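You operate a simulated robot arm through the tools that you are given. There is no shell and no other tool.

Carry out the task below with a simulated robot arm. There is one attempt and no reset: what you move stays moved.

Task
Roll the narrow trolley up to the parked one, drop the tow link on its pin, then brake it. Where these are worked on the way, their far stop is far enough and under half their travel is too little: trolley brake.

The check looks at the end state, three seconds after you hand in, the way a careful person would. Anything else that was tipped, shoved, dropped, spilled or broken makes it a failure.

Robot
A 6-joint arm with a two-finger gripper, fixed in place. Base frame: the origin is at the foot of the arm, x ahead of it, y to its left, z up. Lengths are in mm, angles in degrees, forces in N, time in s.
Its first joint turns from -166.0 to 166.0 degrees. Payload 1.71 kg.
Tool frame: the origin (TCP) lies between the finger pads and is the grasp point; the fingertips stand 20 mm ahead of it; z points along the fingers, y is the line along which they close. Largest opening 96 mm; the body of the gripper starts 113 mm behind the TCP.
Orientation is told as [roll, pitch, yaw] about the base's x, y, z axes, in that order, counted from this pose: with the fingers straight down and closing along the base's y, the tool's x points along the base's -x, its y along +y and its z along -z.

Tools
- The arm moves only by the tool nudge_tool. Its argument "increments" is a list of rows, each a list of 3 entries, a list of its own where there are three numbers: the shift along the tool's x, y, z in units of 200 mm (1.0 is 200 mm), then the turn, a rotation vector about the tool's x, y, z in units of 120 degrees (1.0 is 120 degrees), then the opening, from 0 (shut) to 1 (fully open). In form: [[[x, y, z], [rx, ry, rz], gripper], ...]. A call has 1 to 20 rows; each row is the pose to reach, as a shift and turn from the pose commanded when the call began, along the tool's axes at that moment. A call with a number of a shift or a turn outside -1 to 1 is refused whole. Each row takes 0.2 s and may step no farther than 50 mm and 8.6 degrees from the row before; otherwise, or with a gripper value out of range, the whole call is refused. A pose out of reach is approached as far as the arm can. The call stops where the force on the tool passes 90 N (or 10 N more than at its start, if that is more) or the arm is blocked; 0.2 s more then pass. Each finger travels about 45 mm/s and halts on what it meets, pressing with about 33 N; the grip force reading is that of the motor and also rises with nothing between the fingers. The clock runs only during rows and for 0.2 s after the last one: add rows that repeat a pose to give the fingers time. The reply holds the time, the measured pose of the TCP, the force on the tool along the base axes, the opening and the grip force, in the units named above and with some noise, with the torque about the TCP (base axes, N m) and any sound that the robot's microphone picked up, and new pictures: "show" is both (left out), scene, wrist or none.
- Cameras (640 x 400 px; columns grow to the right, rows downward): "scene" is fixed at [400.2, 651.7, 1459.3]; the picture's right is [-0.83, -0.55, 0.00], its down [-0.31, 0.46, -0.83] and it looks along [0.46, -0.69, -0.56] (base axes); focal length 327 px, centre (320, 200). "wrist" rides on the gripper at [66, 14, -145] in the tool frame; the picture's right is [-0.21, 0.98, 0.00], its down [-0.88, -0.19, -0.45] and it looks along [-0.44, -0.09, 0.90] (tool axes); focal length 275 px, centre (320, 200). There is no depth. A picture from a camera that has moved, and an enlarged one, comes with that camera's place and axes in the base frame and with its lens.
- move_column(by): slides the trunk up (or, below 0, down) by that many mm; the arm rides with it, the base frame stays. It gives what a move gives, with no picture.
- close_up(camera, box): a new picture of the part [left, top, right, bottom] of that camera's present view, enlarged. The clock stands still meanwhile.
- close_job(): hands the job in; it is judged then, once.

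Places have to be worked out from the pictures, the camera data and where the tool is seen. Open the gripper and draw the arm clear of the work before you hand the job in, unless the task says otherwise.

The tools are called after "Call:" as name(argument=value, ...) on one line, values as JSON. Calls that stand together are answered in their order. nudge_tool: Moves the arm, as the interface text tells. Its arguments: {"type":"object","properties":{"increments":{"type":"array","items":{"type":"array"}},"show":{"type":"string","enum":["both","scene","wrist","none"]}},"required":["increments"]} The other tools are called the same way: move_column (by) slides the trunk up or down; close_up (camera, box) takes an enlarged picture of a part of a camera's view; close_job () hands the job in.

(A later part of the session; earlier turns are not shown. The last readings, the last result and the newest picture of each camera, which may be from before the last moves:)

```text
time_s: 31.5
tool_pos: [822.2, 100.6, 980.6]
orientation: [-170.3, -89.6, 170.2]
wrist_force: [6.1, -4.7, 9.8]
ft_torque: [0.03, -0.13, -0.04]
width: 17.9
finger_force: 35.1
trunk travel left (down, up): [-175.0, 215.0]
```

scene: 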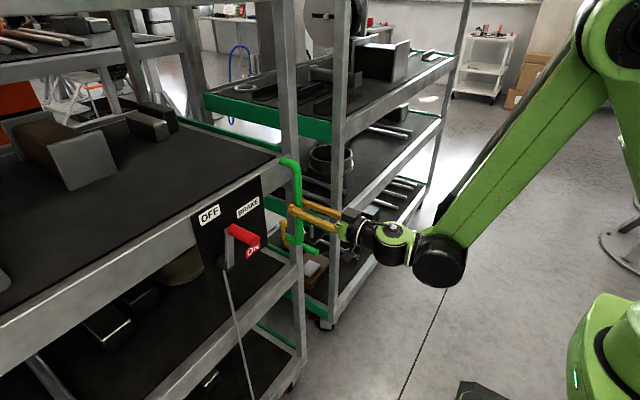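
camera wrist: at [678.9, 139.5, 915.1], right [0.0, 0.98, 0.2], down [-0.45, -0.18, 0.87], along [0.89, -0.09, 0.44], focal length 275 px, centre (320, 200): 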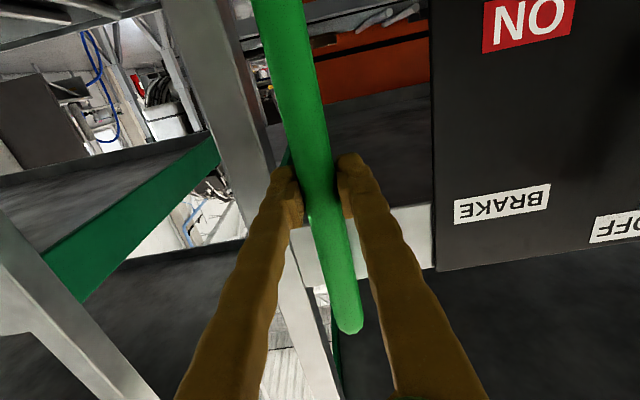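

Still free at y≈101; 6 mm more.

Call:
nudge_tool(increments=[[[0, -0.01, 0], [0, 0, 0], 0.05], [[0, -0.02, 0], [0, 0, 0], 0.05], [[0, -0.03, 0], [0, 0, 0], 0.05], [[0, -0.03, 0], [0, 0, 0], 0.05], [[0, -0.03, 0], [0, 0, 0], 0.05]], show="scene")

Call:
close_up(camera="scene", box=[260, 180, 340, 280])

```text
time_s: 32.7
tool_pos: [822.7, 96.0, 981.9]
orientation: [-167.1, -89.5, 167.2]
wrist_force: [-1.7, 5.3, 3.5]
ft_torque: [0.07, -0.05, -0.02]
width: 17.8
finger_force: 34.8
trunk travel left (down, up): [-175.0, 215.0]
```

scene: 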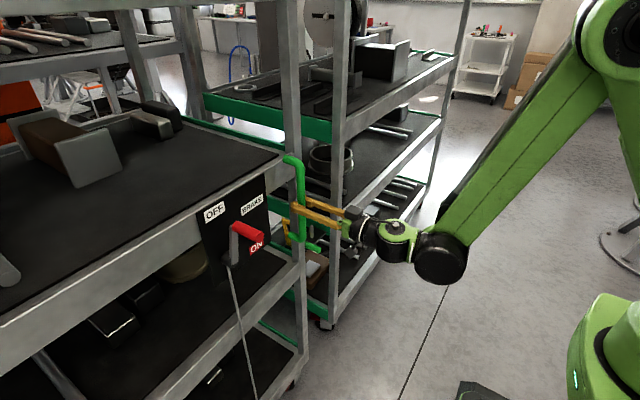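

```text
4.00 times, centred on (300, 230) of scene
camera zoom: at [400.2, 651.7, 1459.3], right [-0.83, -0.55, 0.0], down [-0.31, 0.46, -0.83], along [0.46, -0.69, -0.56], focal length 1308 px, centre (400, 80)
```

zoom: 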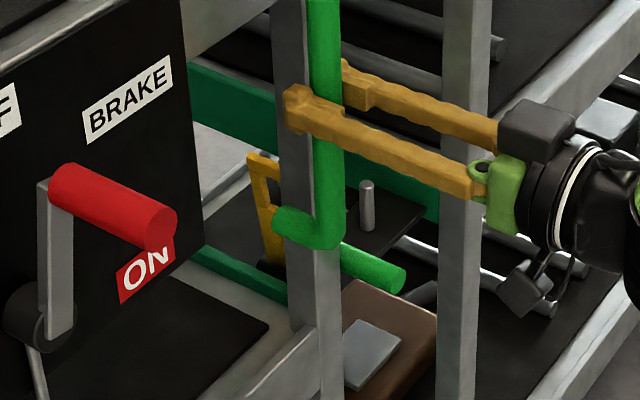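

Still free at y≈96 with clear approach of link to pin. Another 6 mm.

Call:
nudge_tool(increments=[[[0, -0.01, 0], [0, 0, 0], 0.05], [[0, -0.02, 0], [0, 0, 0], 0.05], [[0, -0.03, 0], [0, 0, 0], 0.05], [[0, -0.03, 0], [0, 0, 0], 0.05], [[0, -0.03, 0], [0, 0, 0], 0.05]], show="none")

```text
time_s: 33.9
tool_pos: [823.4, 89.2, 981.6]
orientation: [-168.4, -89.5, 168.6]
wrist_force: [-14.5, 1.0, -5.7]
ft_torque: [0.05, -0.01, -0.06]
width: 17.9
finger_force: 34.8
trunk travel left (down, up): [-175.0, 215.0]
```

Free at y≈89. Next 5 mm.

Call:
nudge_tool(increments=[[[0, -0.008, 0], [0, 0, 0], 0.05], [[0, -0.016, 0], [0, 0, 0], 0.05], [[0, -0.025, 0], [0, 0, 0], 0.05], [[0, -0.025, 0], [0, 0, 0], 0.05], [[0, -0.025, 0], [0, 0, 0], 0.05]], show="scene")

Call:
close_up(camera="scene", box=[260, 180, 340, 280])

Call:
close_up(camera="wrist", box=[0, 0, 320, 200])

```text
time_s: 35.1
tool_pos: [822.9, 89.4, 980.5]
orientation: [-152.7, -89.5, 153.1]
wrist_force: [-14.6, 41.3, -2.7]
ft_torque: [0.11, 0.12, 0.19]
width: 18.0
finger_force: 34.7
trunk travel left (down, up): [-175.0, 215.0]
```

scene: 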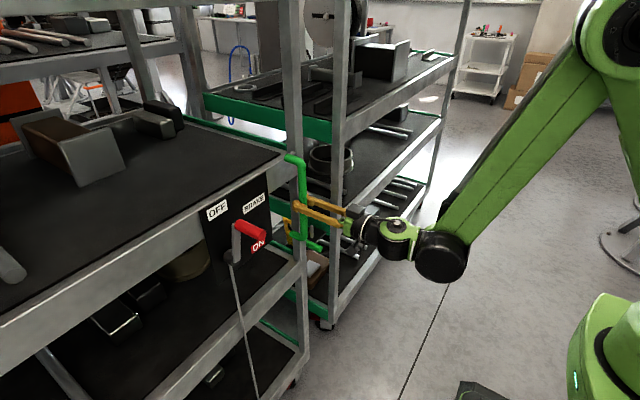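

```text
4.00 times, centred on (300, 230) of scene
camera zoom: at [400.2, 651.7, 1459.3], right [-0.83, -0.55, 0.0], down [-0.31, 0.46, -0.83], along [0.46, -0.69, -0.56], focal length 1308 px, centre (400, 80)
```

zoom: 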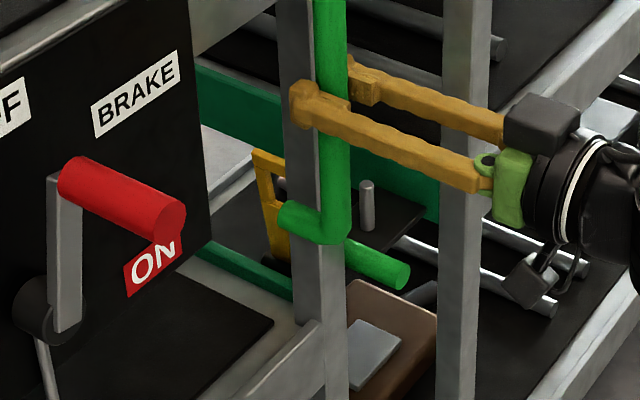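

```text
2.00 times, centred on (160, 100) of wrist
camera zoom: at [678.9, 102.2, 914.9], right [-0.01, 0.98, 0.2], down [-0.45, -0.18, 0.87], along [0.89, -0.08, 0.44], focal length 551 px, centre (640, 400)
```

zoom: 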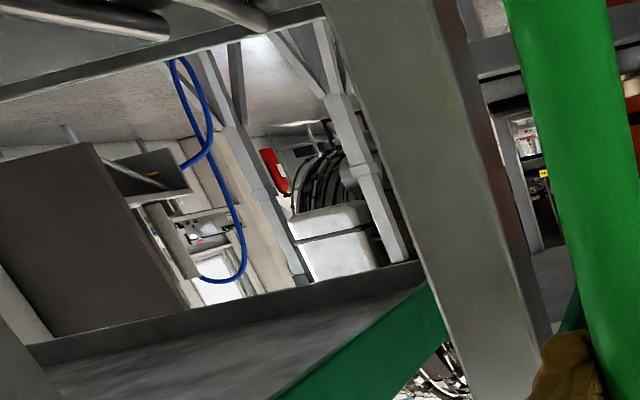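

Contact: commanded 5 mm further but the bar stayed at 89.4 with +41 N, so the bumpers meet. I relax the push, open, and back out along −x.

Call:
nudge_tool(increments=[[[0, 0.01, 0], [0, 0, 0], 0.05], [[0, 0.019, 0], [0, 0, 0], 0.05], [[0, 0.019, 0], [0, 0, 0], 0.05], [[0, 0.019, 0], [0, 0, 0], 0.05]], show="none")

Call:
nudge_tool(increments=[[[0, 0, 0], [0, 0, 0], 0.3], [[0, 0, 0], [0, 0, 0], 0.6], [[0, 0, 0], [0, 0, 0], 0.6], [[0, 0, 0], [0, 0, 0], 0.6], [[0, 0, -0.1], [0, 0, 0], 0.6], [[0, 0, -0.25], [0, 0, 0], 0.6], [[0, 0, -0.4], [0, 0, 0], 0.6], [[0, 0, -0.5], [0, 0, 0], 0.6]])

```text
time_s: 36.1
tool_pos: [822.1, 89.0, 981.3]
orientation: [-165.3, -89.5, 165.2]
wrist_force: [-6.7, 9.0, 2.8]
ft_torque: [0.03, -0.09, -0.02]
width: 17.7
finger_force: 35.1
trunk travel left (down, up): [-175.0, 215.0]
```

```text
time_s: 37.9
tool_pos: [729.4, 89.0, 992.4]
orientation: [-165.6, -89.7, 165.5]
wrist_force: [0.0, -0.4, -0.3]
ft_torque: [0.0, -0.01, 0.02]
width: 57.5
finger_force: 0.1
out of reach, approached as far as the arm can: row 7, 8
trunk travel left (down, up): [-175.0, 215.0]
camera wrist: at [585.2, 102.8, 926.5], right [0.0, 0.98, 0.2], down [-0.45, -0.18, 0.87], along [0.89, -0.09, 0.44], focal length 275 px, centre (320, 200)
```

scene: 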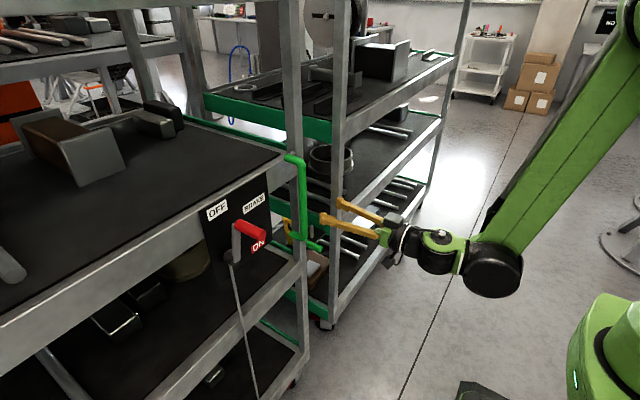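
wrist: 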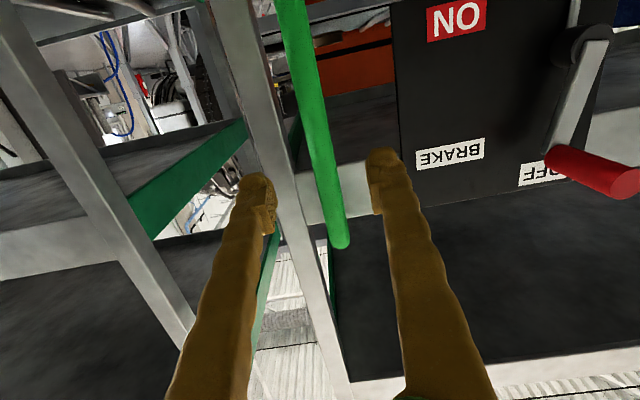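

Reached the near limit at x≈729; trolley stays put (bar at y≈91). The link's green grip should now be at about x 831–922, y≈−5, z≈747, so I lower the trunk to bring the level tool there.

Call:
move_column(by=-170)

Call:
nudge_tool(increments=[[[0.1, -0.1, 0], [0, 0, 0], 0.8], [[0.2, -0.2, 0], [0, 0, 0], 0.8], [[0.25, -0.3, 0], [0, 0, 0], 0.8], [[0.25, -0.4, 0], [0, 0, 0], 0.8]])

```text
time_s: 39.8
tool_pos: [730.8, 90.1, 822.9]
orientation: [-162.7, -89.6, 162.8]
wrist_force: [-0.6, -0.2, -0.5]
ft_torque: [-0.03, -0.01, 0.0]
width: 57.5
finger_force: 0.0
trunk travel left (down, up): [-5.0, 385.0]
```

```text
time_s: 40.8
tool_pos: [753.6, 11.3, 813.7]
orientation: [-13.0, -89.8, 12.9]
wrist_force: [-0.8, 0.5, 0.1]
ft_torque: [0.01, -0.01, -0.01]
width: 76.6
finger_force: 0.0
out of reach, approached as far as the arm can: row 1, 2, 3, 4
trunk travel left (down, up): [-5.0, 385.0]
camera wrist: at [609.1, 26.0, 747.4], right [0.0, 0.98, 0.21], down [-0.44, -0.18, 0.88], along [0.9, -0.09, 0.43], focal length 275 px, centre (320, 200)
```

scene: 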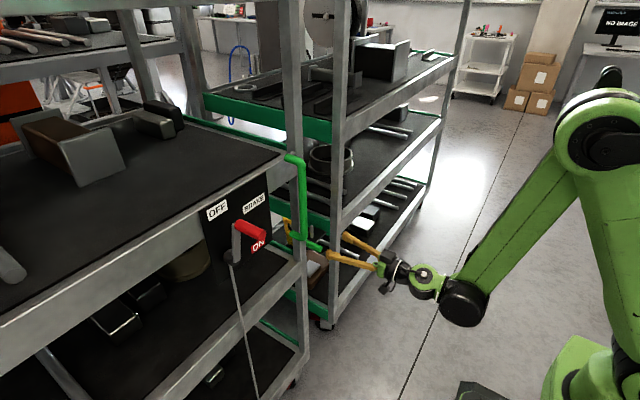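
wrist: 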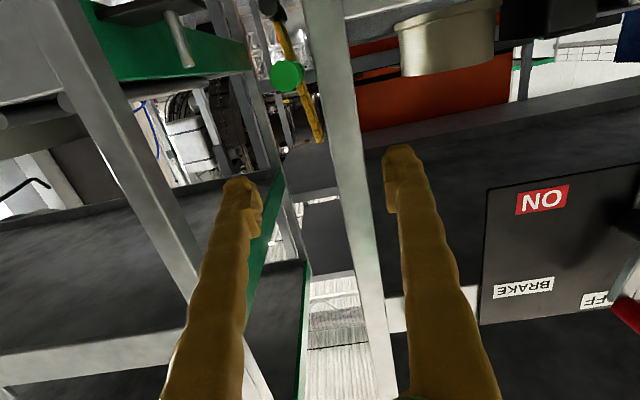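

I can see grip end, hinge, bar tip and the pin. Enlarging for accurate positions.

Call:
close_up(camera="wrist", box=[130, 0, 370, 150])

Call:
close_up(camera="scene", box=[260, 190, 350, 280])

```text
2.67 times, centred on (250, 75) of wrist
camera zoom: at [609.1, 26.0, 747.4], right [0.0, 0.98, 0.21], down [-0.44, -0.18, 0.88], along [0.9, -0.09, 0.43], focal length 734 px, centre (507, 533)
```

zoom: 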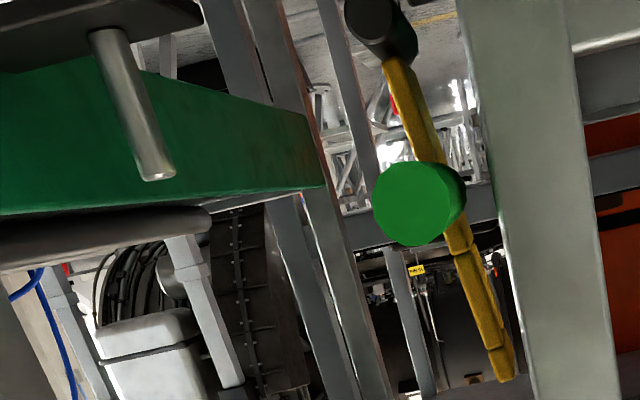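

```text
4.44 times, centred on (305, 235) of scene
camera zoom: at [400.2, 651.7, 1459.3], right [-0.83, -0.55, 0.0], down [-0.31, 0.46, -0.83], along [0.46, -0.69, -0.56], focal length 1454 px, centre (387, 44)
```

zoom: 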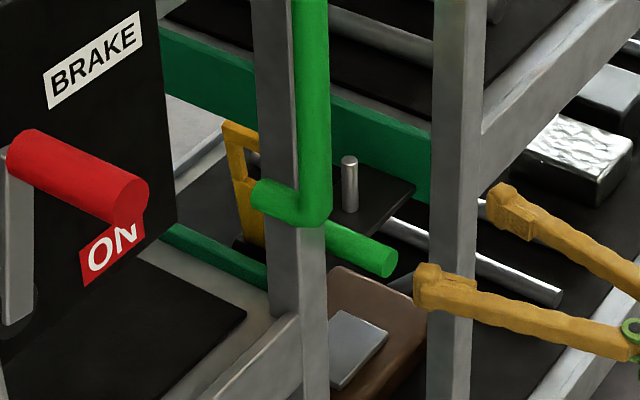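

Triangulated: grip near end ≈(836, −1, 746), Ø24; hinge ≈(y −10, z 688); pin ≈(948, −117) with tip z≈711, so pin–hinge distance ≈108 fits the bar. I first move forward a little to leave the reach limit and see the true pose.

Call:
nudge_tool(increments=[[[0, 0, 0.1], [0, 0, 0], 0.6], [[0, 0, 0.2], [0, 0, 0], 0.6], [[0, 0, 0.2], [0, 0, 0], 0.6]], show="none")

```text
time_s: 41.6
tool_pos: [794.7, 13.5, 813.2]
orientation: [-108.9, -89.9, 108.8]
wrist_force: [-0.1, 0.8, 0.3]
ft_torque: [0.02, 0.03, 0.03]
width: 57.4
finger_force: 0.1
trunk travel left (down, up): [-5.0, 385.0]
```

Good. Now down to z≈746 and y≈−1 at x≈793.

Call:
nudge_tool(increments=[[[0.11, -0.025, 0], [0, 0, 0], 0.6], [[0.22, -0.05, 0], [0, 0, 0], 0.6], [[0.335, -0.072, 0], [0, 0, 0], 0.6], [[0.335, -0.072, 0], [0, 0, 0], 0.6]])

Call:
close_up(camera="wrist", box=[160, 0, 480, 250])

```text
time_s: 42.6
tool_pos: [812.9, -1.5, 768.7]
orientation: [-153.5, -89.9, 153.4]
wrist_force: [-0.4, -0.4, 0.0]
ft_torque: [-0.03, 0.04, -0.03]
width: 57.6
finger_force: 0.1
out of reach, approached as far as the arm can: row 2, 3, 4
trunk travel left (down, up): [-5.0, 385.0]
camera wrist: at [668.6, 13.0, 703.1], right [0.01, 0.98, 0.2], down [-0.45, -0.18, 0.88], along [0.89, -0.1, 0.44], focal length 275 px, centre (320, 200)
```

scene: 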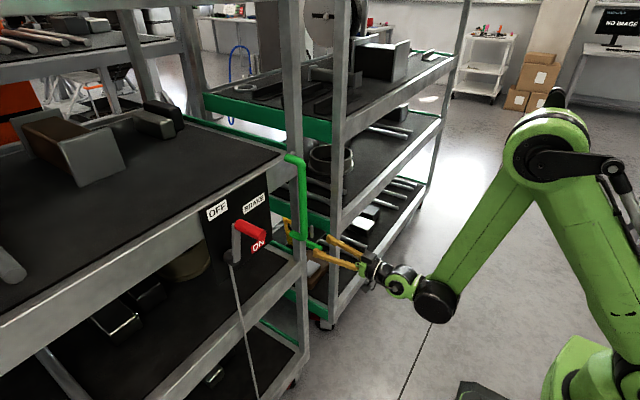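
wrist: 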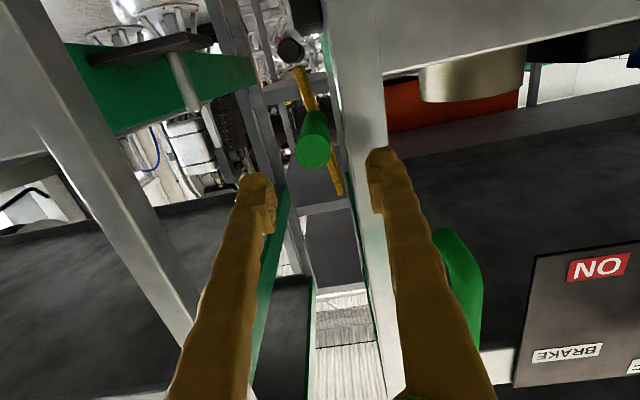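

```text
1.60 times, centred on (320, 125) of wrist
camera zoom: at [668.6, 13.0, 703.1], right [0.01, 0.98, 0.2], down [-0.45, -0.18, 0.88], along [0.89, -0.1, 0.44], focal length 440 px, centre (320, 320)
```

zoom: 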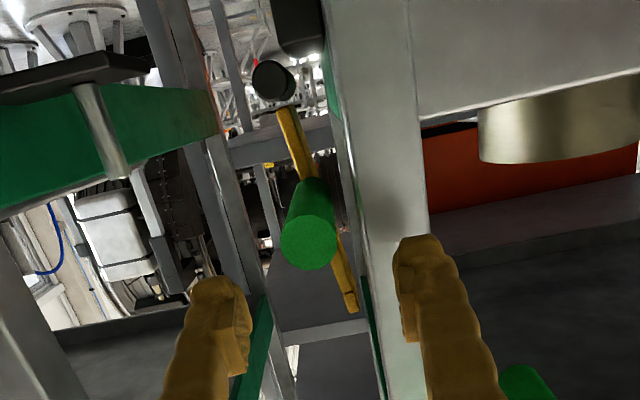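

A level tool is at its inner reach limit this low. The mobile post front is ≈x 880 (y 20–52), so instead I'll pitch the tool to ~50° from vertical, which raises the wrist, and straddle the grip with fingers closing along y.

Call:
nudge_tool(increments=[[[-0.03, 0, -0.02], [0, 0.066, 0], 0.6], [[-0.06, 0, -0.04], [0, 0.132, 0], 0.6], [[-0.09, 0, -0.06], [0, 0.198, 0], 0.6], [[-0.12, 0, -0.08], [0, 0.264, 0], 0.6], [[-0.15, 0, -0.1], [0, 0.33, 0], 0.6]])

Call:
close_up(camera="wrist", box=[160, 0, 480, 250])

```text
time_s: 43.8
tool_pos: [792.3, -11.5, 796.2]
orientation: [16.1, -50.4, -12.0]
wrist_force: [-0.6, -0.3, -0.3]
ft_torque: [0.0, 0.0, 0.0]
width: 57.7
finger_force: 0.0
out of reach, approached as far as the arm can: row 1, 2, 3, 4, 5
trunk travel left (down, up): [-5.0, 385.0]
camera wrist: at [638.6, -5.3, 838.0], right [0.12, 0.94, 0.33], down [0.2, -0.35, 0.91], along [0.97, -0.04, -0.23], focal length 275 px, centre (320, 200)
```

scene: 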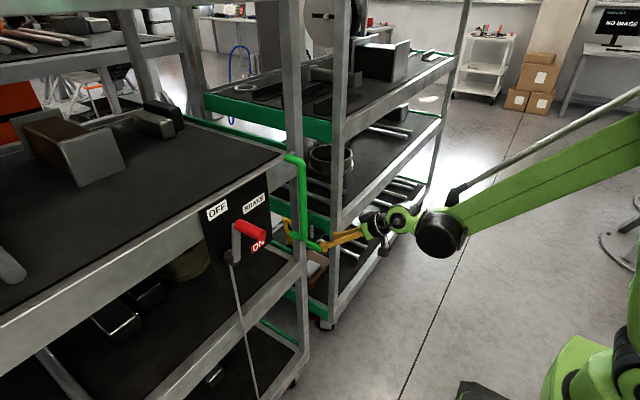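
wrist: 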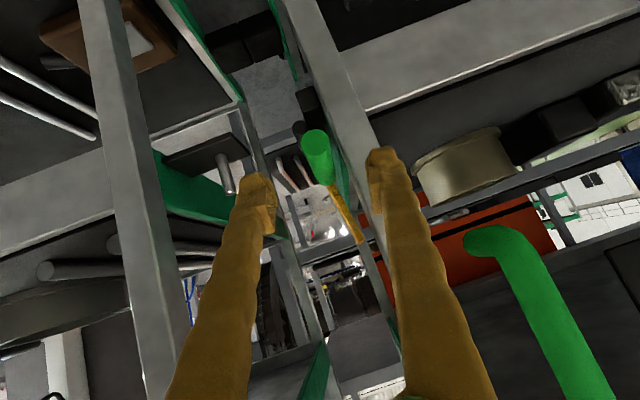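

```text
1.60 times, centred on (320, 125) of wrist
camera zoom: at [638.6, -5.3, 838.0], right [0.12, 0.94, 0.33], down [0.2, -0.35, 0.91], along [0.97, -0.04, -0.23], focal length 440 px, centre (320, 320)
```

zoom: 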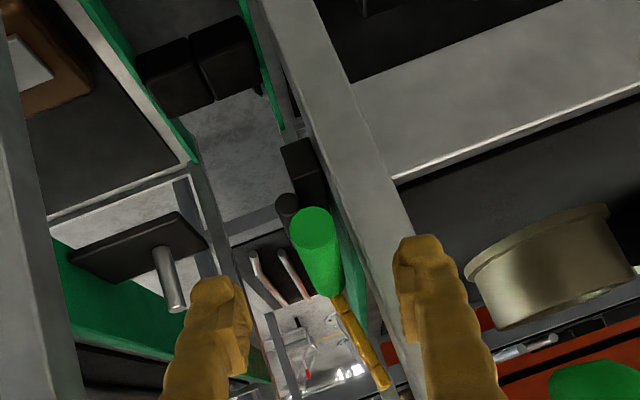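

Clear view now: the bumpers touch, and the grip end reads (836, −2, 747). The tool is skewed ~10°, so I correct its orientation and line up on the grip.

Call:
nudge_tool(increments=[[[-0.01, 0.02, 0.03], [0.028, 0.004, -0.03], 0.6], [[-0.02, 0.039, 0.06], [0.0567, 0.008, -0.061], 0.6], [[-0.02, 0.039, 0.06], [0.0567, 0.008, -0.061], 0.6]], show="wrist")

Call:
close_up(camera="wrist", box=[160, 0, 480, 250])

```text
time_s: 44.6
tool_pos: [803.7, -11.8, 794.2]
orientation: [16.2, -50.4, -11.9]
wrist_force: [-0.4, 0.2, -0.8]
ft_torque: [0.01, 0.02, -0.04]
width: 57.8
finger_force: 0.0
out of reach, approached as far as the arm can: row 1, 2, 3
trunk travel left (down, up): [-5.0, 385.0]
camera wrist: at [649.5, -6.0, 835.2], right [0.12, 0.94, 0.33], down [0.2, -0.35, 0.91], along [0.97, -0.04, -0.23], focal length 275 px, centre (320, 200)
```

wrist: 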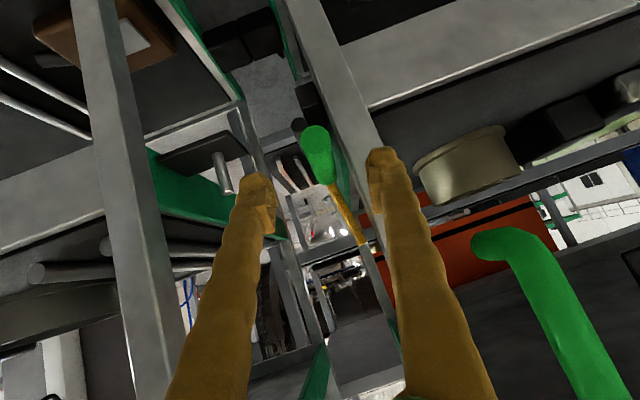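

```text
1.60 times, centred on (320, 125) of wrist
camera zoom: at [649.5, -6.0, 835.2], right [0.12, 0.94, 0.33], down [0.2, -0.35, 0.91], along [0.97, -0.04, -0.23], focal length 440 px, centre (320, 320)
```

zoom: 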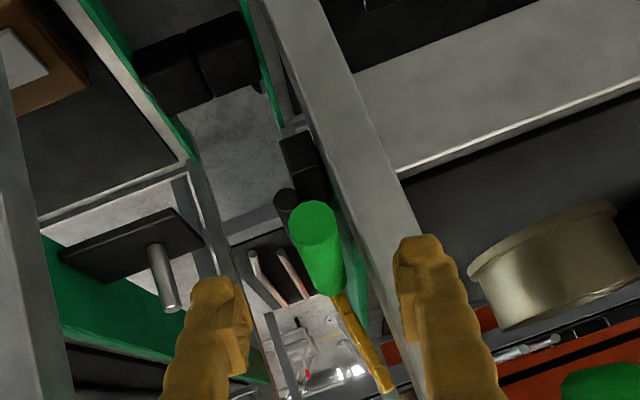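

The bumpers are visibly together, but the wrist is stuck near a singular alignment (skewed ~12°). I turn the tool further toward vertical (pitch ≈ −25°) to leave it, staying clear of the work.

Call:
nudge_tool(increments=[[[0, 0, -0.05], [0, 0.055, 0], 0.6], [[0, 0, -0.1], [0, 0.11, 0], 0.6], [[0, 0, -0.15], [0, 0.165, 0], 0.6], [[0, 0, -0.2], [0, 0.22, 0], 0.6], [[0, 0, -0.2], [0, 0.22, 0], 0.6]])

```text
time_s: 45.8
tool_pos: [772.3, -15.7, 818.8]
orientation: [14.3, -24.8, -5.2]
wrist_force: [-0.7, 0.3, -0.1]
ft_torque: [-0.02, 0.0, 0.0]
width: 57.2
finger_force: 0.0
trunk travel left (down, up): [-5.0, 385.0]
camera wrist: at [651.5, -27.4, 922.8], right [0.17, 0.94, 0.31], down [0.61, -0.35, 0.72], along [0.78, 0.06, -0.63], focal length 275 px, centre (320, 200)
```

scene: 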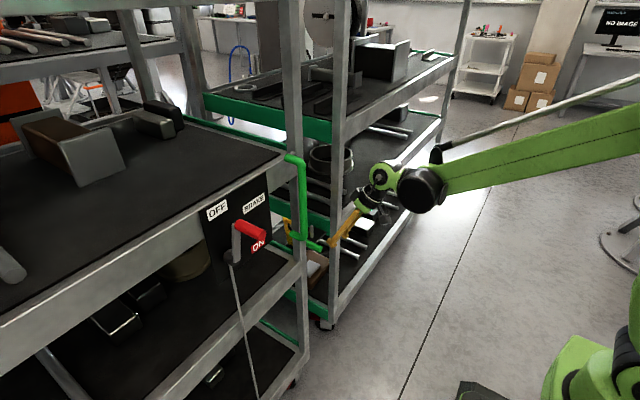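
wrist: 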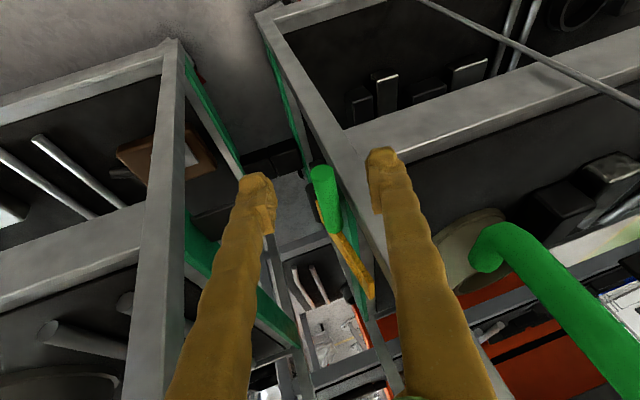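

Free again. I now remove the residual roll/yaw and move to about (800, −2, 815), behind and above the grip.

Call:
nudge_tool(increments=[[[-0.04, 0.02, 0.03], [0.034, -0.005, -0.014], 0.6], [[-0.08, 0.04, 0.06], [0.068, -0.01, -0.028], 0.6], [[-0.113, 0.062, 0.093], [0.101, -0.015, -0.041], 0.6], [[-0.113, 0.062, 0.093], [0.101, -0.015, -0.041], 0.6]], show="wrist")

Call:
close_up(camera="wrist", box=[180, 60, 460, 320])

```text
time_s: 46.8
tool_pos: [800.0, -15.1, 815.1]
orientation: [14.3, -28.0, -5.8]
wrist_force: [-0.3, -0.1, -0.2]
ft_torque: [0.05, 0.0, -0.04]
width: 57.6
finger_force: 0.1
out of reach, approached as far as the arm can: row 1, 2, 3, 4
trunk travel left (down, up): [-5.0, 385.0]
camera wrist: at [673.3, -24.7, 911.8], right [0.16, 0.94, 0.31], down [0.56, -0.35, 0.75], along [0.81, 0.05, -0.58], focal length 275 px, centre (320, 200)
```

wrist: 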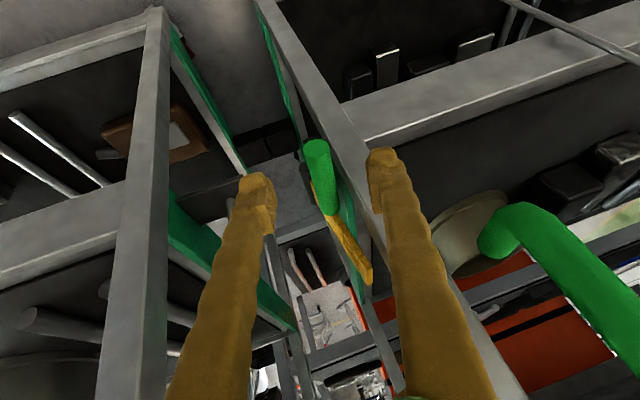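

```text
1.54 times, centred on (320, 190) of wrist
camera zoom: at [673.3, -24.7, 911.8], right [0.16, 0.94, 0.31], down [0.56, -0.35, 0.75], along [0.81, 0.05, -0.58], focal length 424 px, centre (320, 215)
```

zoom: 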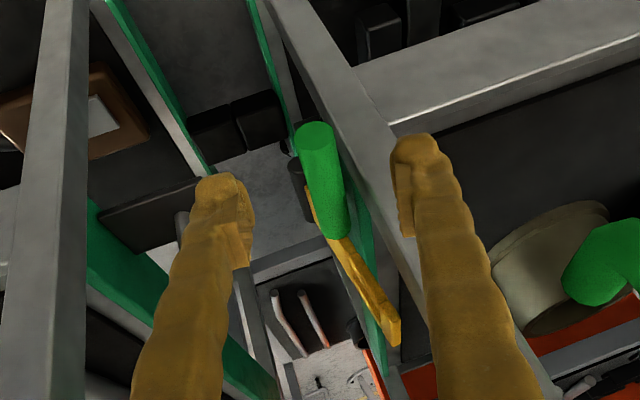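

Joint-limit behaviour fits the forearm-roll joint sitting at its ±166° stop (wrist flipped when it passed the aligned pose). I'll retreat to open space and swing the wrist around sideways to get the normal branch back; first back off up and to +y.

Call:
nudge_tool(increments=[[[0.03, 0.11, -0.07], [0, 0, 0], 0.6], [[0.06, 0.23, -0.145], [0, 0, 0], 0.6], [[0.085, 0.345, -0.22], [0, 0, 0], 0.6], [[0.11, 0.46, -0.29], [0, 0, 0], 0.6]], show="none")

Call:
move_column(by=170)

```text
time_s: 47.8
tool_pos: [748.6, 22.2, 873.2]
orientation: [14.4, -28.7, -3.4]
wrist_force: [-0.3, -0.5, 0.0]
ft_torque: [0.07, 0.03, 0.06]
width: 57.4
finger_force: 0.0
out of reach, approached as far as the arm can: row 1, 2, 3, 4
trunk travel left (down, up): [-5.0, 385.0]
```

```text
time_s: 49.8
tool_pos: [748.1, 23.3, 1044.6]
orientation: [14.3, -28.7, -3.3]
wrist_force: [0.0, -1.3, 0.0]
ft_torque: [-0.01, -0.03, -0.03]
width: 57.6
finger_force: 0.0
trunk travel left (down, up): [-175.0, 215.0]
```

Now in free space at (748, 23, 1045). I pitch the tool up past level-with-forearm to horizontal.

Call:
nudge_tool(increments=[[[0, 0, 0], [0, -0.065, 0], 0.6], [[0, 0, 0], [0, -0.13, 0], 0.6], [[0, 0, 0], [0, -0.195, 0], 0.6], [[0, 0, 0], [0, -0.26, 0], 0.6], [[0, 0, 0], [0, -0.325, 0], 0.6], [[0, 0, 0], [0, -0.39, 0], 0.6], [[0, 0, 0], [0, -0.455, 0], 0.6], [[0, 0, 0], [0, -0.51, 0], 0.6]])

```text
time_s: 51.6
tool_pos: [747.6, 26.3, 1044.4]
orientation: [82.5, -77.5, -78.6]
wrist_force: [0.3, -0.6, 0.5]
ft_torque: [0.01, 0.02, -0.01]
width: 57.5
finger_force: 0.1
trunk travel left (down, up): [-175.0, 215.0]
camera wrist: at [599.6, 44.6, 988.4], right [-0.05, 0.91, 0.41], down [-0.39, -0.4, 0.83], along [0.92, -0.12, 0.38], focal length 275 px, centre (320, 200)
```

scene: 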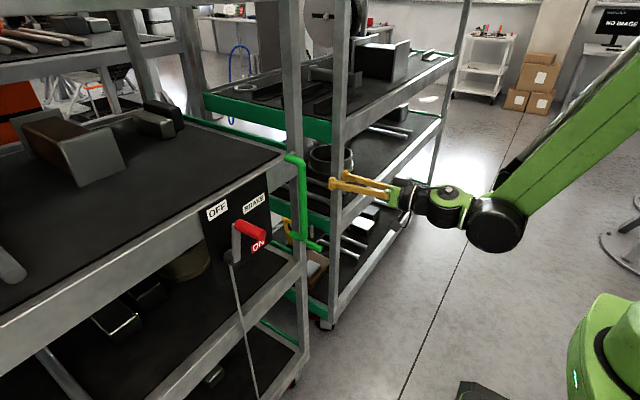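
wrist: 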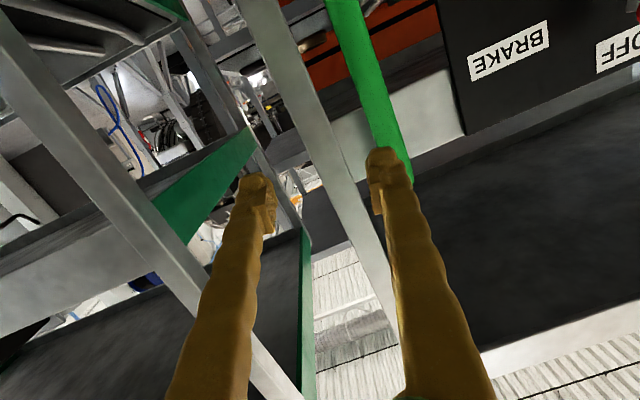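

Horizontal again. Now yaw the tool about 40° toward −y (wrist swings to +y), still in free space.

Call:
nudge_tool(increments=[[[0, 0, -0.03], [0.054, -0.012, 0.002], 0.6], [[0, 0, -0.06], [0.109, -0.023, 0.003], 0.6], [[0, 0, -0.09], [0.163, -0.035, 0.005], 0.6], [[0, 0, -0.12], [0.218, -0.047, 0.007], 0.6], [[0, 0, -0.15], [0.272, -0.058, 0.008], 0.6], [[0, 0, -0.18], [0.327, -0.07, 0.01], 0.6]])

```text
time_s: 53.0
tool_pos: [712.5, 21.1, 1044.9]
orientation: [89.2, -76.0, -125.9]
wrist_force: [0.5, -0.2, 0.3]
ft_torque: [-0.01, 0.0, 0.02]
width: 57.7
finger_force: 0.0
trunk travel left (down, up): [-175.0, 215.0]
camera wrist: at [614.0, 131.5, 984.6], right [0.54, 0.72, 0.44], down [-0.59, -0.05, 0.81], along [0.6, -0.69, 0.4], focal length 275 px, centre (320, 200)
```

scene: 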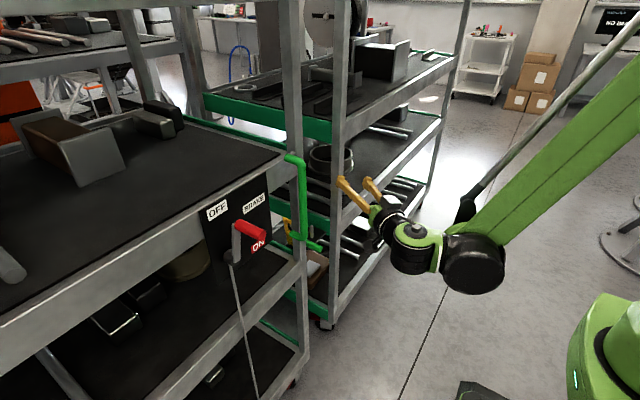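
wrist: 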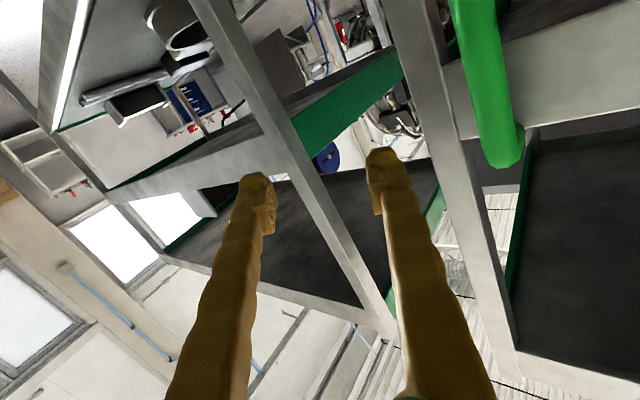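

Tool now points level toward (+x, −y). I pitch it down ~65° about the horizontal axis perpendicular to it.

Call:
nudge_tool(increments=[[[0, 0, 0], [0.016, 0.066, 0], 0.6], [[0, 0, 0], [0.033, 0.132, 0], 0.6], [[0, 0, 0], [0.049, 0.197, 0], 0.6], [[0, 0, 0], [0.066, 0.263, 0], 0.6], [[0, 0, 0], [0.082, 0.329, 0], 0.6], [[0, 0, 0], [0.098, 0.395, 0], 0.6], [[0, 0, 0], [0.115, 0.46, 0], 0.6], [[0, 0, 0], [0.131, 0.526, 0], 0.6]])

```text
time_s: 54.8
tool_pos: [713.1, 20.8, 1045.2]
orientation: [6.4, -24.0, -51.9]
wrist_force: [0.0, -0.6, 1.4]
ft_torque: [-0.06, 0.01, 0.02]
width: 57.7
finger_force: 0.0
trunk travel left (down, up): [-175.0, 215.0]
camera wrist: at [637.7, 113.4, 1150.8], right [0.85, 0.49, 0.18], down [0.21, -0.64, 0.74], along [0.48, -0.6, -0.65], focal length 275 px, centre (320, 200)
```

scene: 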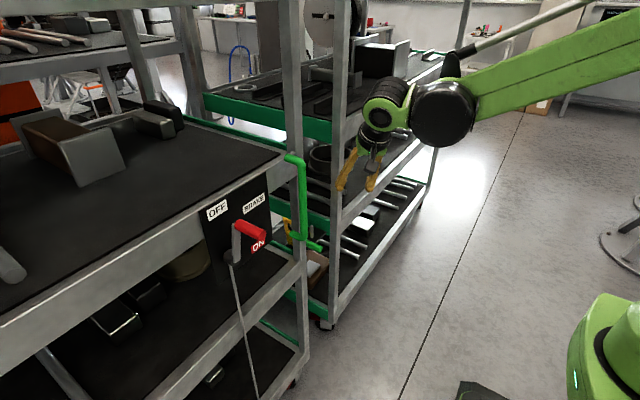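
wrist: 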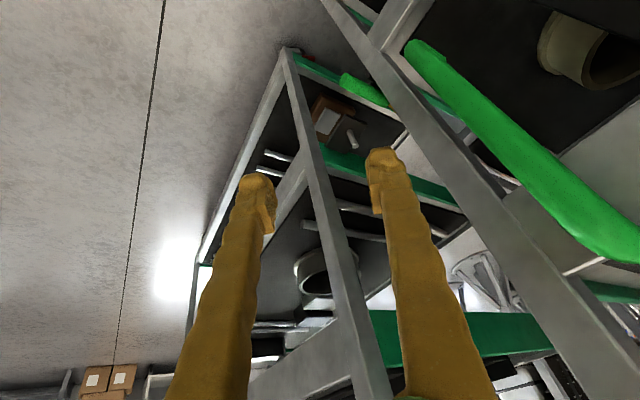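

The wrist went around without limits. Now yaw back ~49° so the fingers close along y with pitch ≈ −25°.

Call:
nudge_tool(increments=[[[0, 0, 0], [-0.019, 0.0015, -0.056], 0.6], [[0, 0, 0], [-0.037, 0.003, -0.111], 0.6], [[0, 0, 0], [-0.056, 0.0045, -0.167], 0.6], [[0, 0, 0], [-0.075, 0.006, -0.223], 0.6], [[0, 0, 0], [-0.094, 0.008, -0.279], 0.6], [[0, 0, 0], [-0.112, 0.009, -0.334], 0.6], [[0, 0, 0], [-0.131, 0.011, -0.39], 0.6]], show="wrist")

```text
time_s: 56.4
tool_pos: [711.5, 21.0, 1045.1]
orientation: [0.2, -25.4, -0.1]
wrist_force: [0.8, -0.6, -0.8]
ft_torque: [-0.03, -0.03, 0.0]
width: 57.6
finger_force: 0.0
trunk travel left (down, up): [-175.0, 215.0]
camera wrist: at [591.1, 35.4, 1147.0], right [0.19, 0.98, 0.09], down [0.6, -0.19, 0.78], along [0.78, -0.09, -0.62], focal length 275 px, centre (320, 200)
```

wrist: 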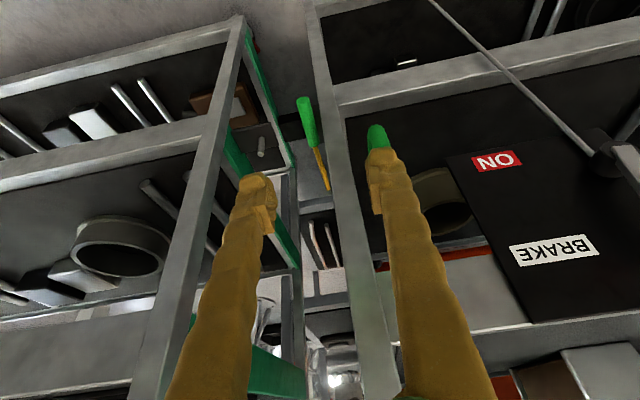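

Clean orientation regained. Lower the trunk again, then go to the pre-grasp point above/behind the grip.

Call:
move_column(by=-170)

Call:
nudge_tool(increments=[[[-0.12, -0.03, 0.08], [0, 0, 0], 0.6], [[-0.24, -0.06, 0.16], [0, 0, 0], 0.6], [[-0.34, -0.115, 0.3], [0, 0, 0], 0.6], [[-0.34, -0.115, 0.4], [0, 0, 0], 0.6]], show="wrist")

Call:
close_up(camera="wrist", box=[180, 60, 460, 320])

```text
time_s: 58.3
tool_pos: [711.8, 20.8, 874.0]
orientation: [0.1, -25.4, -0.2]
wrist_force: [0.4, 0.1, 0.1]
ft_torque: [-0.03, -0.02, -0.04]
width: 57.7
finger_force: 0.0
trunk travel left (down, up): [-5.0, 385.0]
```

```text
time_s: 59.3
tool_pos: [806.0, -2.1, 832.9]
orientation: [0.2, -25.5, -0.2]
wrist_force: [-0.1, 1.0, 0.4]
ft_torque: [0.02, 0.02, 0.03]
width: 57.7
finger_force: 0.0
trunk travel left (down, up): [-5.0, 385.0]
camera wrist: at [684.7, 12.3, 935.9], right [0.19, 0.98, 0.09], down [0.6, -0.19, 0.78], along [0.78, -0.09, -0.62], focal length 275 px, centre (320, 200)
```

wrist: 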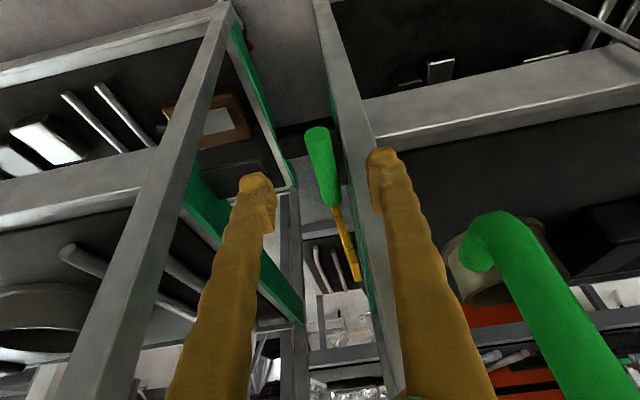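

```text
1.54 times, centred on (320, 190) of wrist
camera zoom: at [684.7, 12.3, 935.9], right [0.19, 0.98, 0.09], down [0.6, -0.19, 0.78], along [0.78, -0.09, -0.62], focal length 424 px, centre (320, 215)
```

zoom: 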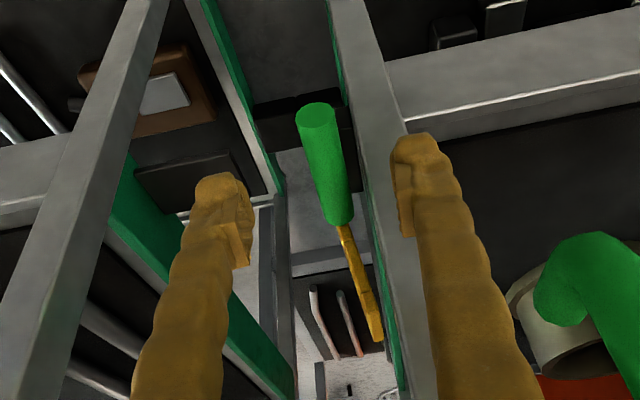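

Grip axis at y≈−1, z≈745, straddle clear. I advance along the tool axis to (849, −1, 750).

Call:
nudge_tool(increments=[[[-0.005, 0.002, 0.13], [0, 0, 0], 0.58], [[-0.01, 0.004, 0.26], [0, 0, 0], 0.55], [[-0.016, 0.005, 0.38], [0, 0, 0], 0.55], [[-0.016, 0.005, 0.467], [0, 0, 0], 0.55], [[-0.016, 0.005, 0.467], [0, 0, 0], 0.55]])

Call:
close_up(camera="wrist", box=[180, 60, 460, 320])

Call:
close_up(camera="scene", box=[260, 180, 380, 280])

```text
time_s: 60.5
tool_pos: [851.4, -2.2, 747.9]
orientation: [0.1, -25.4, -0.2]
wrist_force: [0.3, 0.0, 0.3]
ft_torque: [0.05, 0.03, -0.02]
width: 52.9
finger_force: 0.0
trunk travel left (down, up): [-5.0, 385.0]
camera wrist: at [729.6, 12.1, 851.4], right [0.19, 0.98, 0.09], down [0.6, -0.19, 0.78], along [0.78, -0.09, -0.62], focal length 275 px, centre (320, 200)
```

scene: 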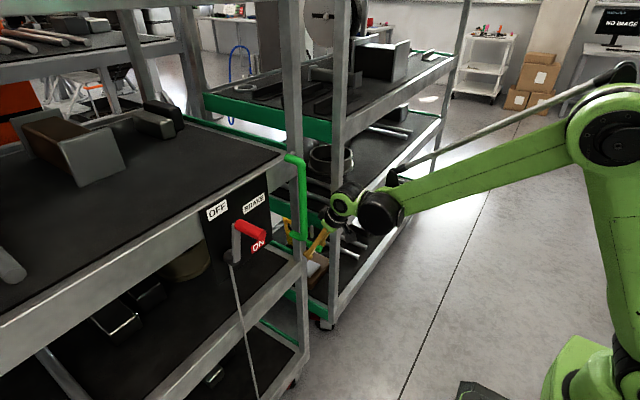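
wrist: 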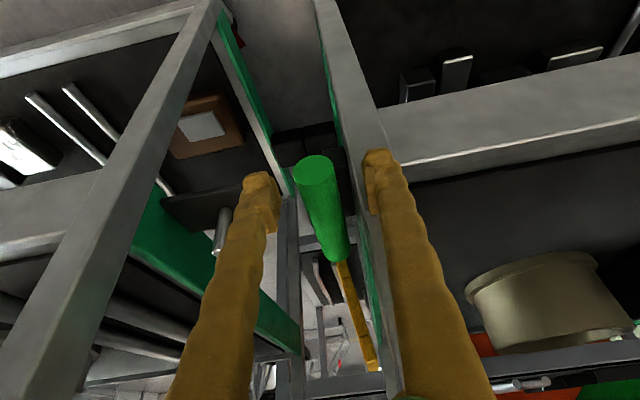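

```text
1.54 times, centred on (320, 190) of wrist
camera zoom: at [729.6, 12.1, 851.4], right [0.19, 0.98, 0.09], down [0.6, -0.19, 0.78], along [0.78, -0.09, -0.62], focal length 424 px, centre (320, 215)
```

zoom: 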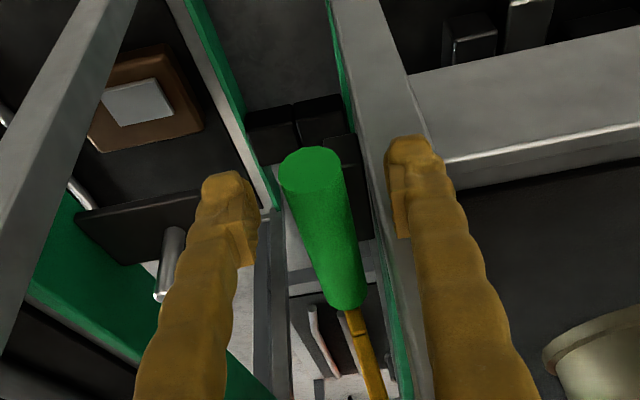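

```text
4.00 times, centred on (320, 230) of scene
camera zoom: at [400.2, 651.7, 1459.3], right [-0.83, -0.55, 0.0], down [-0.31, 0.46, -0.83], along [0.46, -0.69, -0.56], focal length 1308 px, centre (320, 80)
```

zoom: 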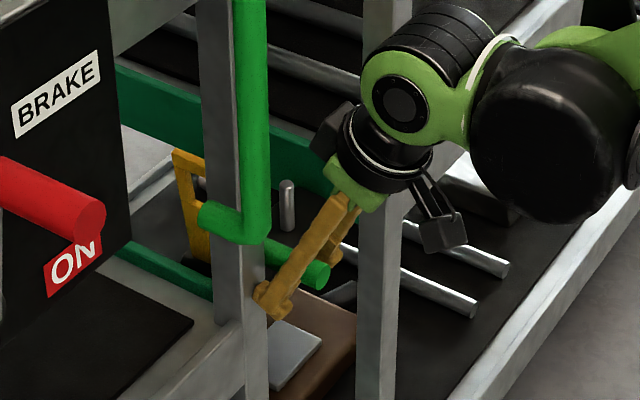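

The grip lies centred between the pads. Closing on it.

Call:
nudge_tool(increments=[[[0, 0.004, 0], [0, 0, 0], 0.1], [[0, 0.004, 0], [0, 0, 0], 0.1], [[0, 0.004, 0], [0, 0, 0], 0.1], [[0, 0.004, 0], [0, 0, 0], 0.1]], show="wrist")

```text
time_s: 61.5
tool_pos: [849.8, -1.7, 747.7]
orientation: [0.2, -25.4, -0.3]
wrist_force: [0.1, -14.0, -2.1]
ft_torque: [-0.04, -0.04, 0.09]
width: 17.9
finger_force: 34.9
trunk travel left (down, up): [-5.0, 385.0]
camera wrist: at [729.6, 12.3, 851.6], right [0.19, 0.98, 0.09], down [0.6, -0.19, 0.78], along [0.78, -0.09, -0.62], focal length 275 px, centre (320, 200)
```

wrist: 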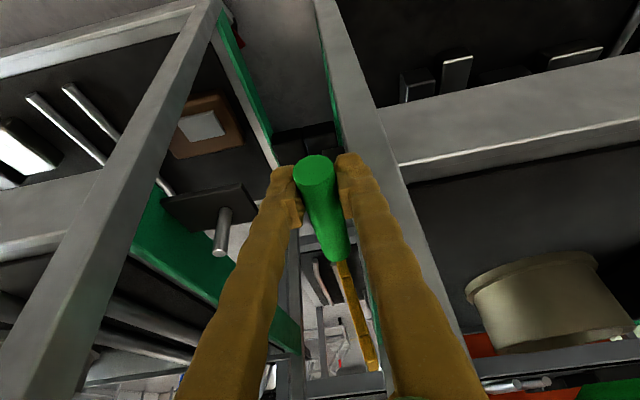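

Gripped. I swing the link about its hinge (≈ y −11, z 689, radius ≈ 58) toward −y, first to ~40° past vertical.

Call:
nudge_tool(increments=[[[0, -0.02, -0.002], [0, 0, 0], 0.1], [[-0.001, -0.0425, -0.003], [0, 0, 0], 0.1], [[0, -0.07, -0.001], [0, 0, 0], 0.1], [[0.001, -0.0935, 0.001], [0, 0, 0], 0.1], [[0.003, -0.118, 0.006], [0, 0, 0], 0.1], [[0.006, -0.1425, 0.013], [0, 0, 0], 0.1], [[0.01, -0.166, 0.022], [0, 0, 0], 0.1], [[0.016, -0.189, 0.033], [0, 0, 0], 0.1], [[0.028, -0.231, 0.059], [0, 0, 0], 0.1]])

Call:
close_up(camera="wrist", box=[180, 60, 460, 320])

Call:
close_up(camera="scene", box=[260, 180, 380, 280])

```text
time_s: 63.5
tool_pos: [850.4, -46.3, 734.5]
orientation: [0.1, -25.4, -0.1]
wrist_force: [0.7, 2.0, 0.4]
ft_torque: [0.22, 0.12, 0.05]
width: 17.6
finger_force: 34.5
trunk travel left (down, up): [-5.0, 385.0]
camera wrist: at [729.5, -32.4, 837.9], right [0.19, 0.98, 0.09], down [0.6, -0.19, 0.78], along [0.78, -0.09, -0.62], focal length 275 px, centre (320, 200)
```

scene: 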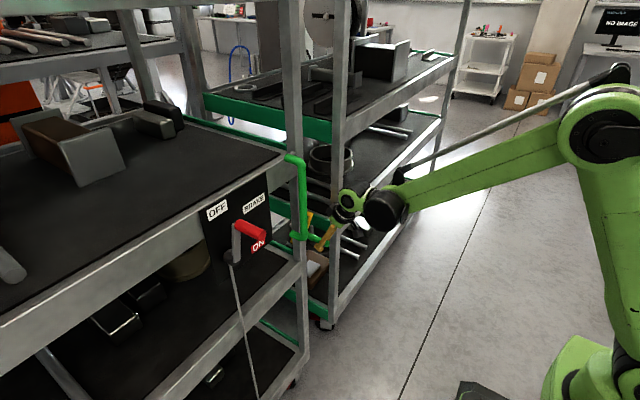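
wrist: 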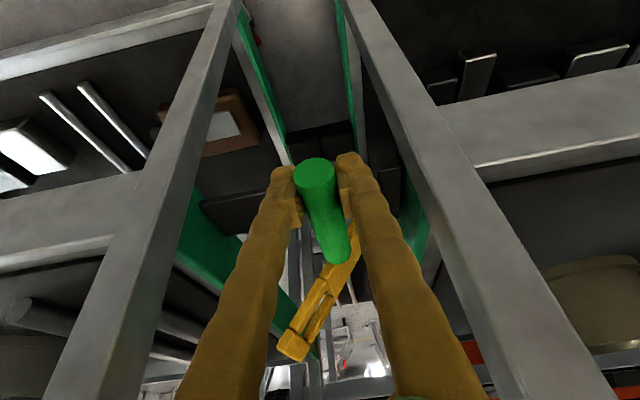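

```text
1.54 times, centred on (320, 190) of wrist
camera zoom: at [729.5, -32.4, 837.9], right [0.19, 0.98, 0.09], down [0.6, -0.19, 0.78], along [0.78, -0.09, -0.62], focal length 424 px, centre (320, 215)
```

zoom: 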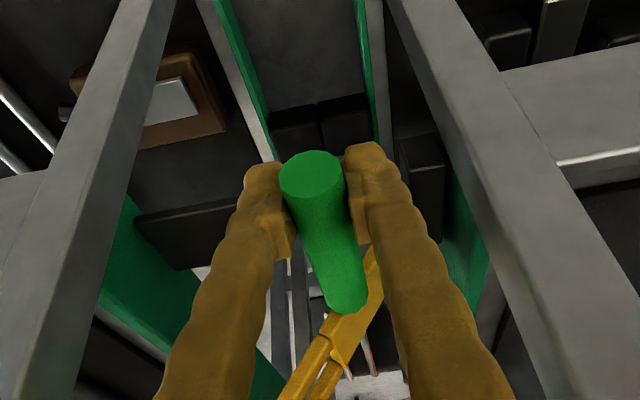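

```text
4.00 times, centred on (320, 230) of scene
camera zoom: at [400.2, 651.7, 1459.3], right [-0.83, -0.55, 0.0], down [-0.31, 0.46, -0.83], along [0.46, -0.69, -0.56], focal length 1308 px, centre (320, 80)
```

zoom: 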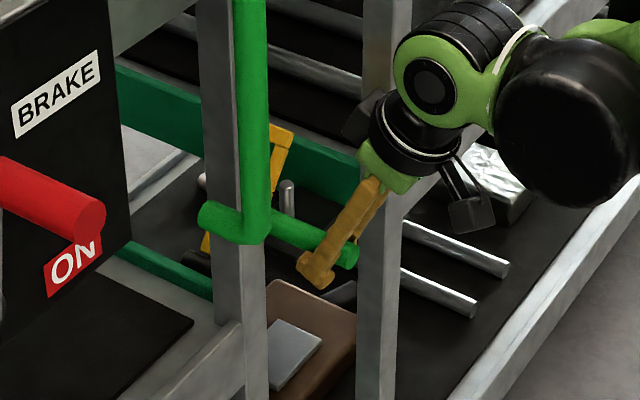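

The link follows with almost no force. Continue the arc to about 80°, then check the alignment of hole and pin.

Call:
nudge_tool(increments=[[[0.008, -0.019, 0.016], [0, 0, 0], 0.1], [[0.0155, -0.036, 0.0325], [0, 0, 0], 0.1], [[0.024, -0.051, 0.051], [0, 0, 0], 0.1], [[0.0335, -0.065, 0.07], [0, 0, 0], 0.1], [[0.043, -0.077, 0.091], [0, 0, 0], 0.1], [[0.0535, -0.087, 0.112], [0, 0, 0], 0.1]])

Call:
close_up(camera="wrist", box=[180, 60, 460, 320])

Call:
close_up(camera="scene", box=[270, 190, 370, 280])

```text
time_s: 64.9
tool_pos: [850.4, -64.1, 709.9]
orientation: [0.1, -25.5, -0.2]
wrist_force: [4.7, -2.0, 3.4]
ft_torque: [0.33, -0.14, 0.1]
width: 17.8
finger_force: 35.2
trunk travel left (down, up): [-5.0, 385.0]
camera wrist: at [729.4, -49.8, 812.3], right [0.19, 0.98, 0.09], down [0.6, -0.19, 0.78], along [0.78, -0.09, -0.62], focal length 275 px, centre (320, 200)
```

scene: 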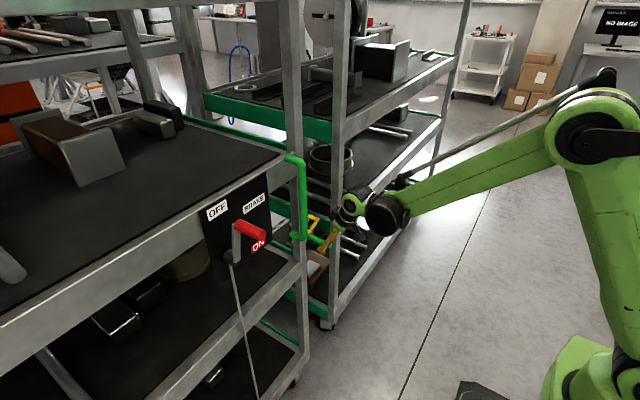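
wrist: 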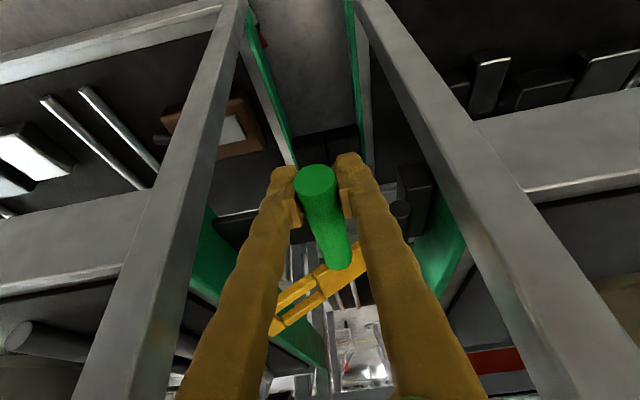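

```text
1.54 times, centred on (320, 190) of wrist
camera zoom: at [729.4, -49.8, 812.3], right [0.19, 0.98, 0.09], down [0.6, -0.19, 0.78], along [0.78, -0.09, -0.62], focal length 424 px, centre (320, 215)
```

zoom: 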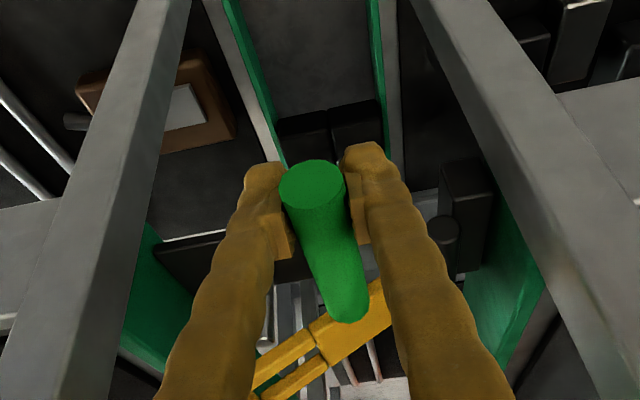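

```text
4.44 times, centred on (320, 235) of scene
camera zoom: at [400.2, 651.7, 1459.3], right [-0.83, -0.55, 0.0], down [-0.31, 0.46, -0.83], along [0.46, -0.69, -0.56], focal length 1454 px, centre (320, 44)
```

zoom: 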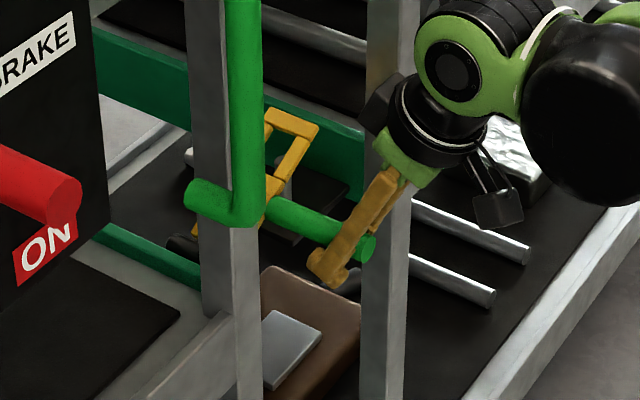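

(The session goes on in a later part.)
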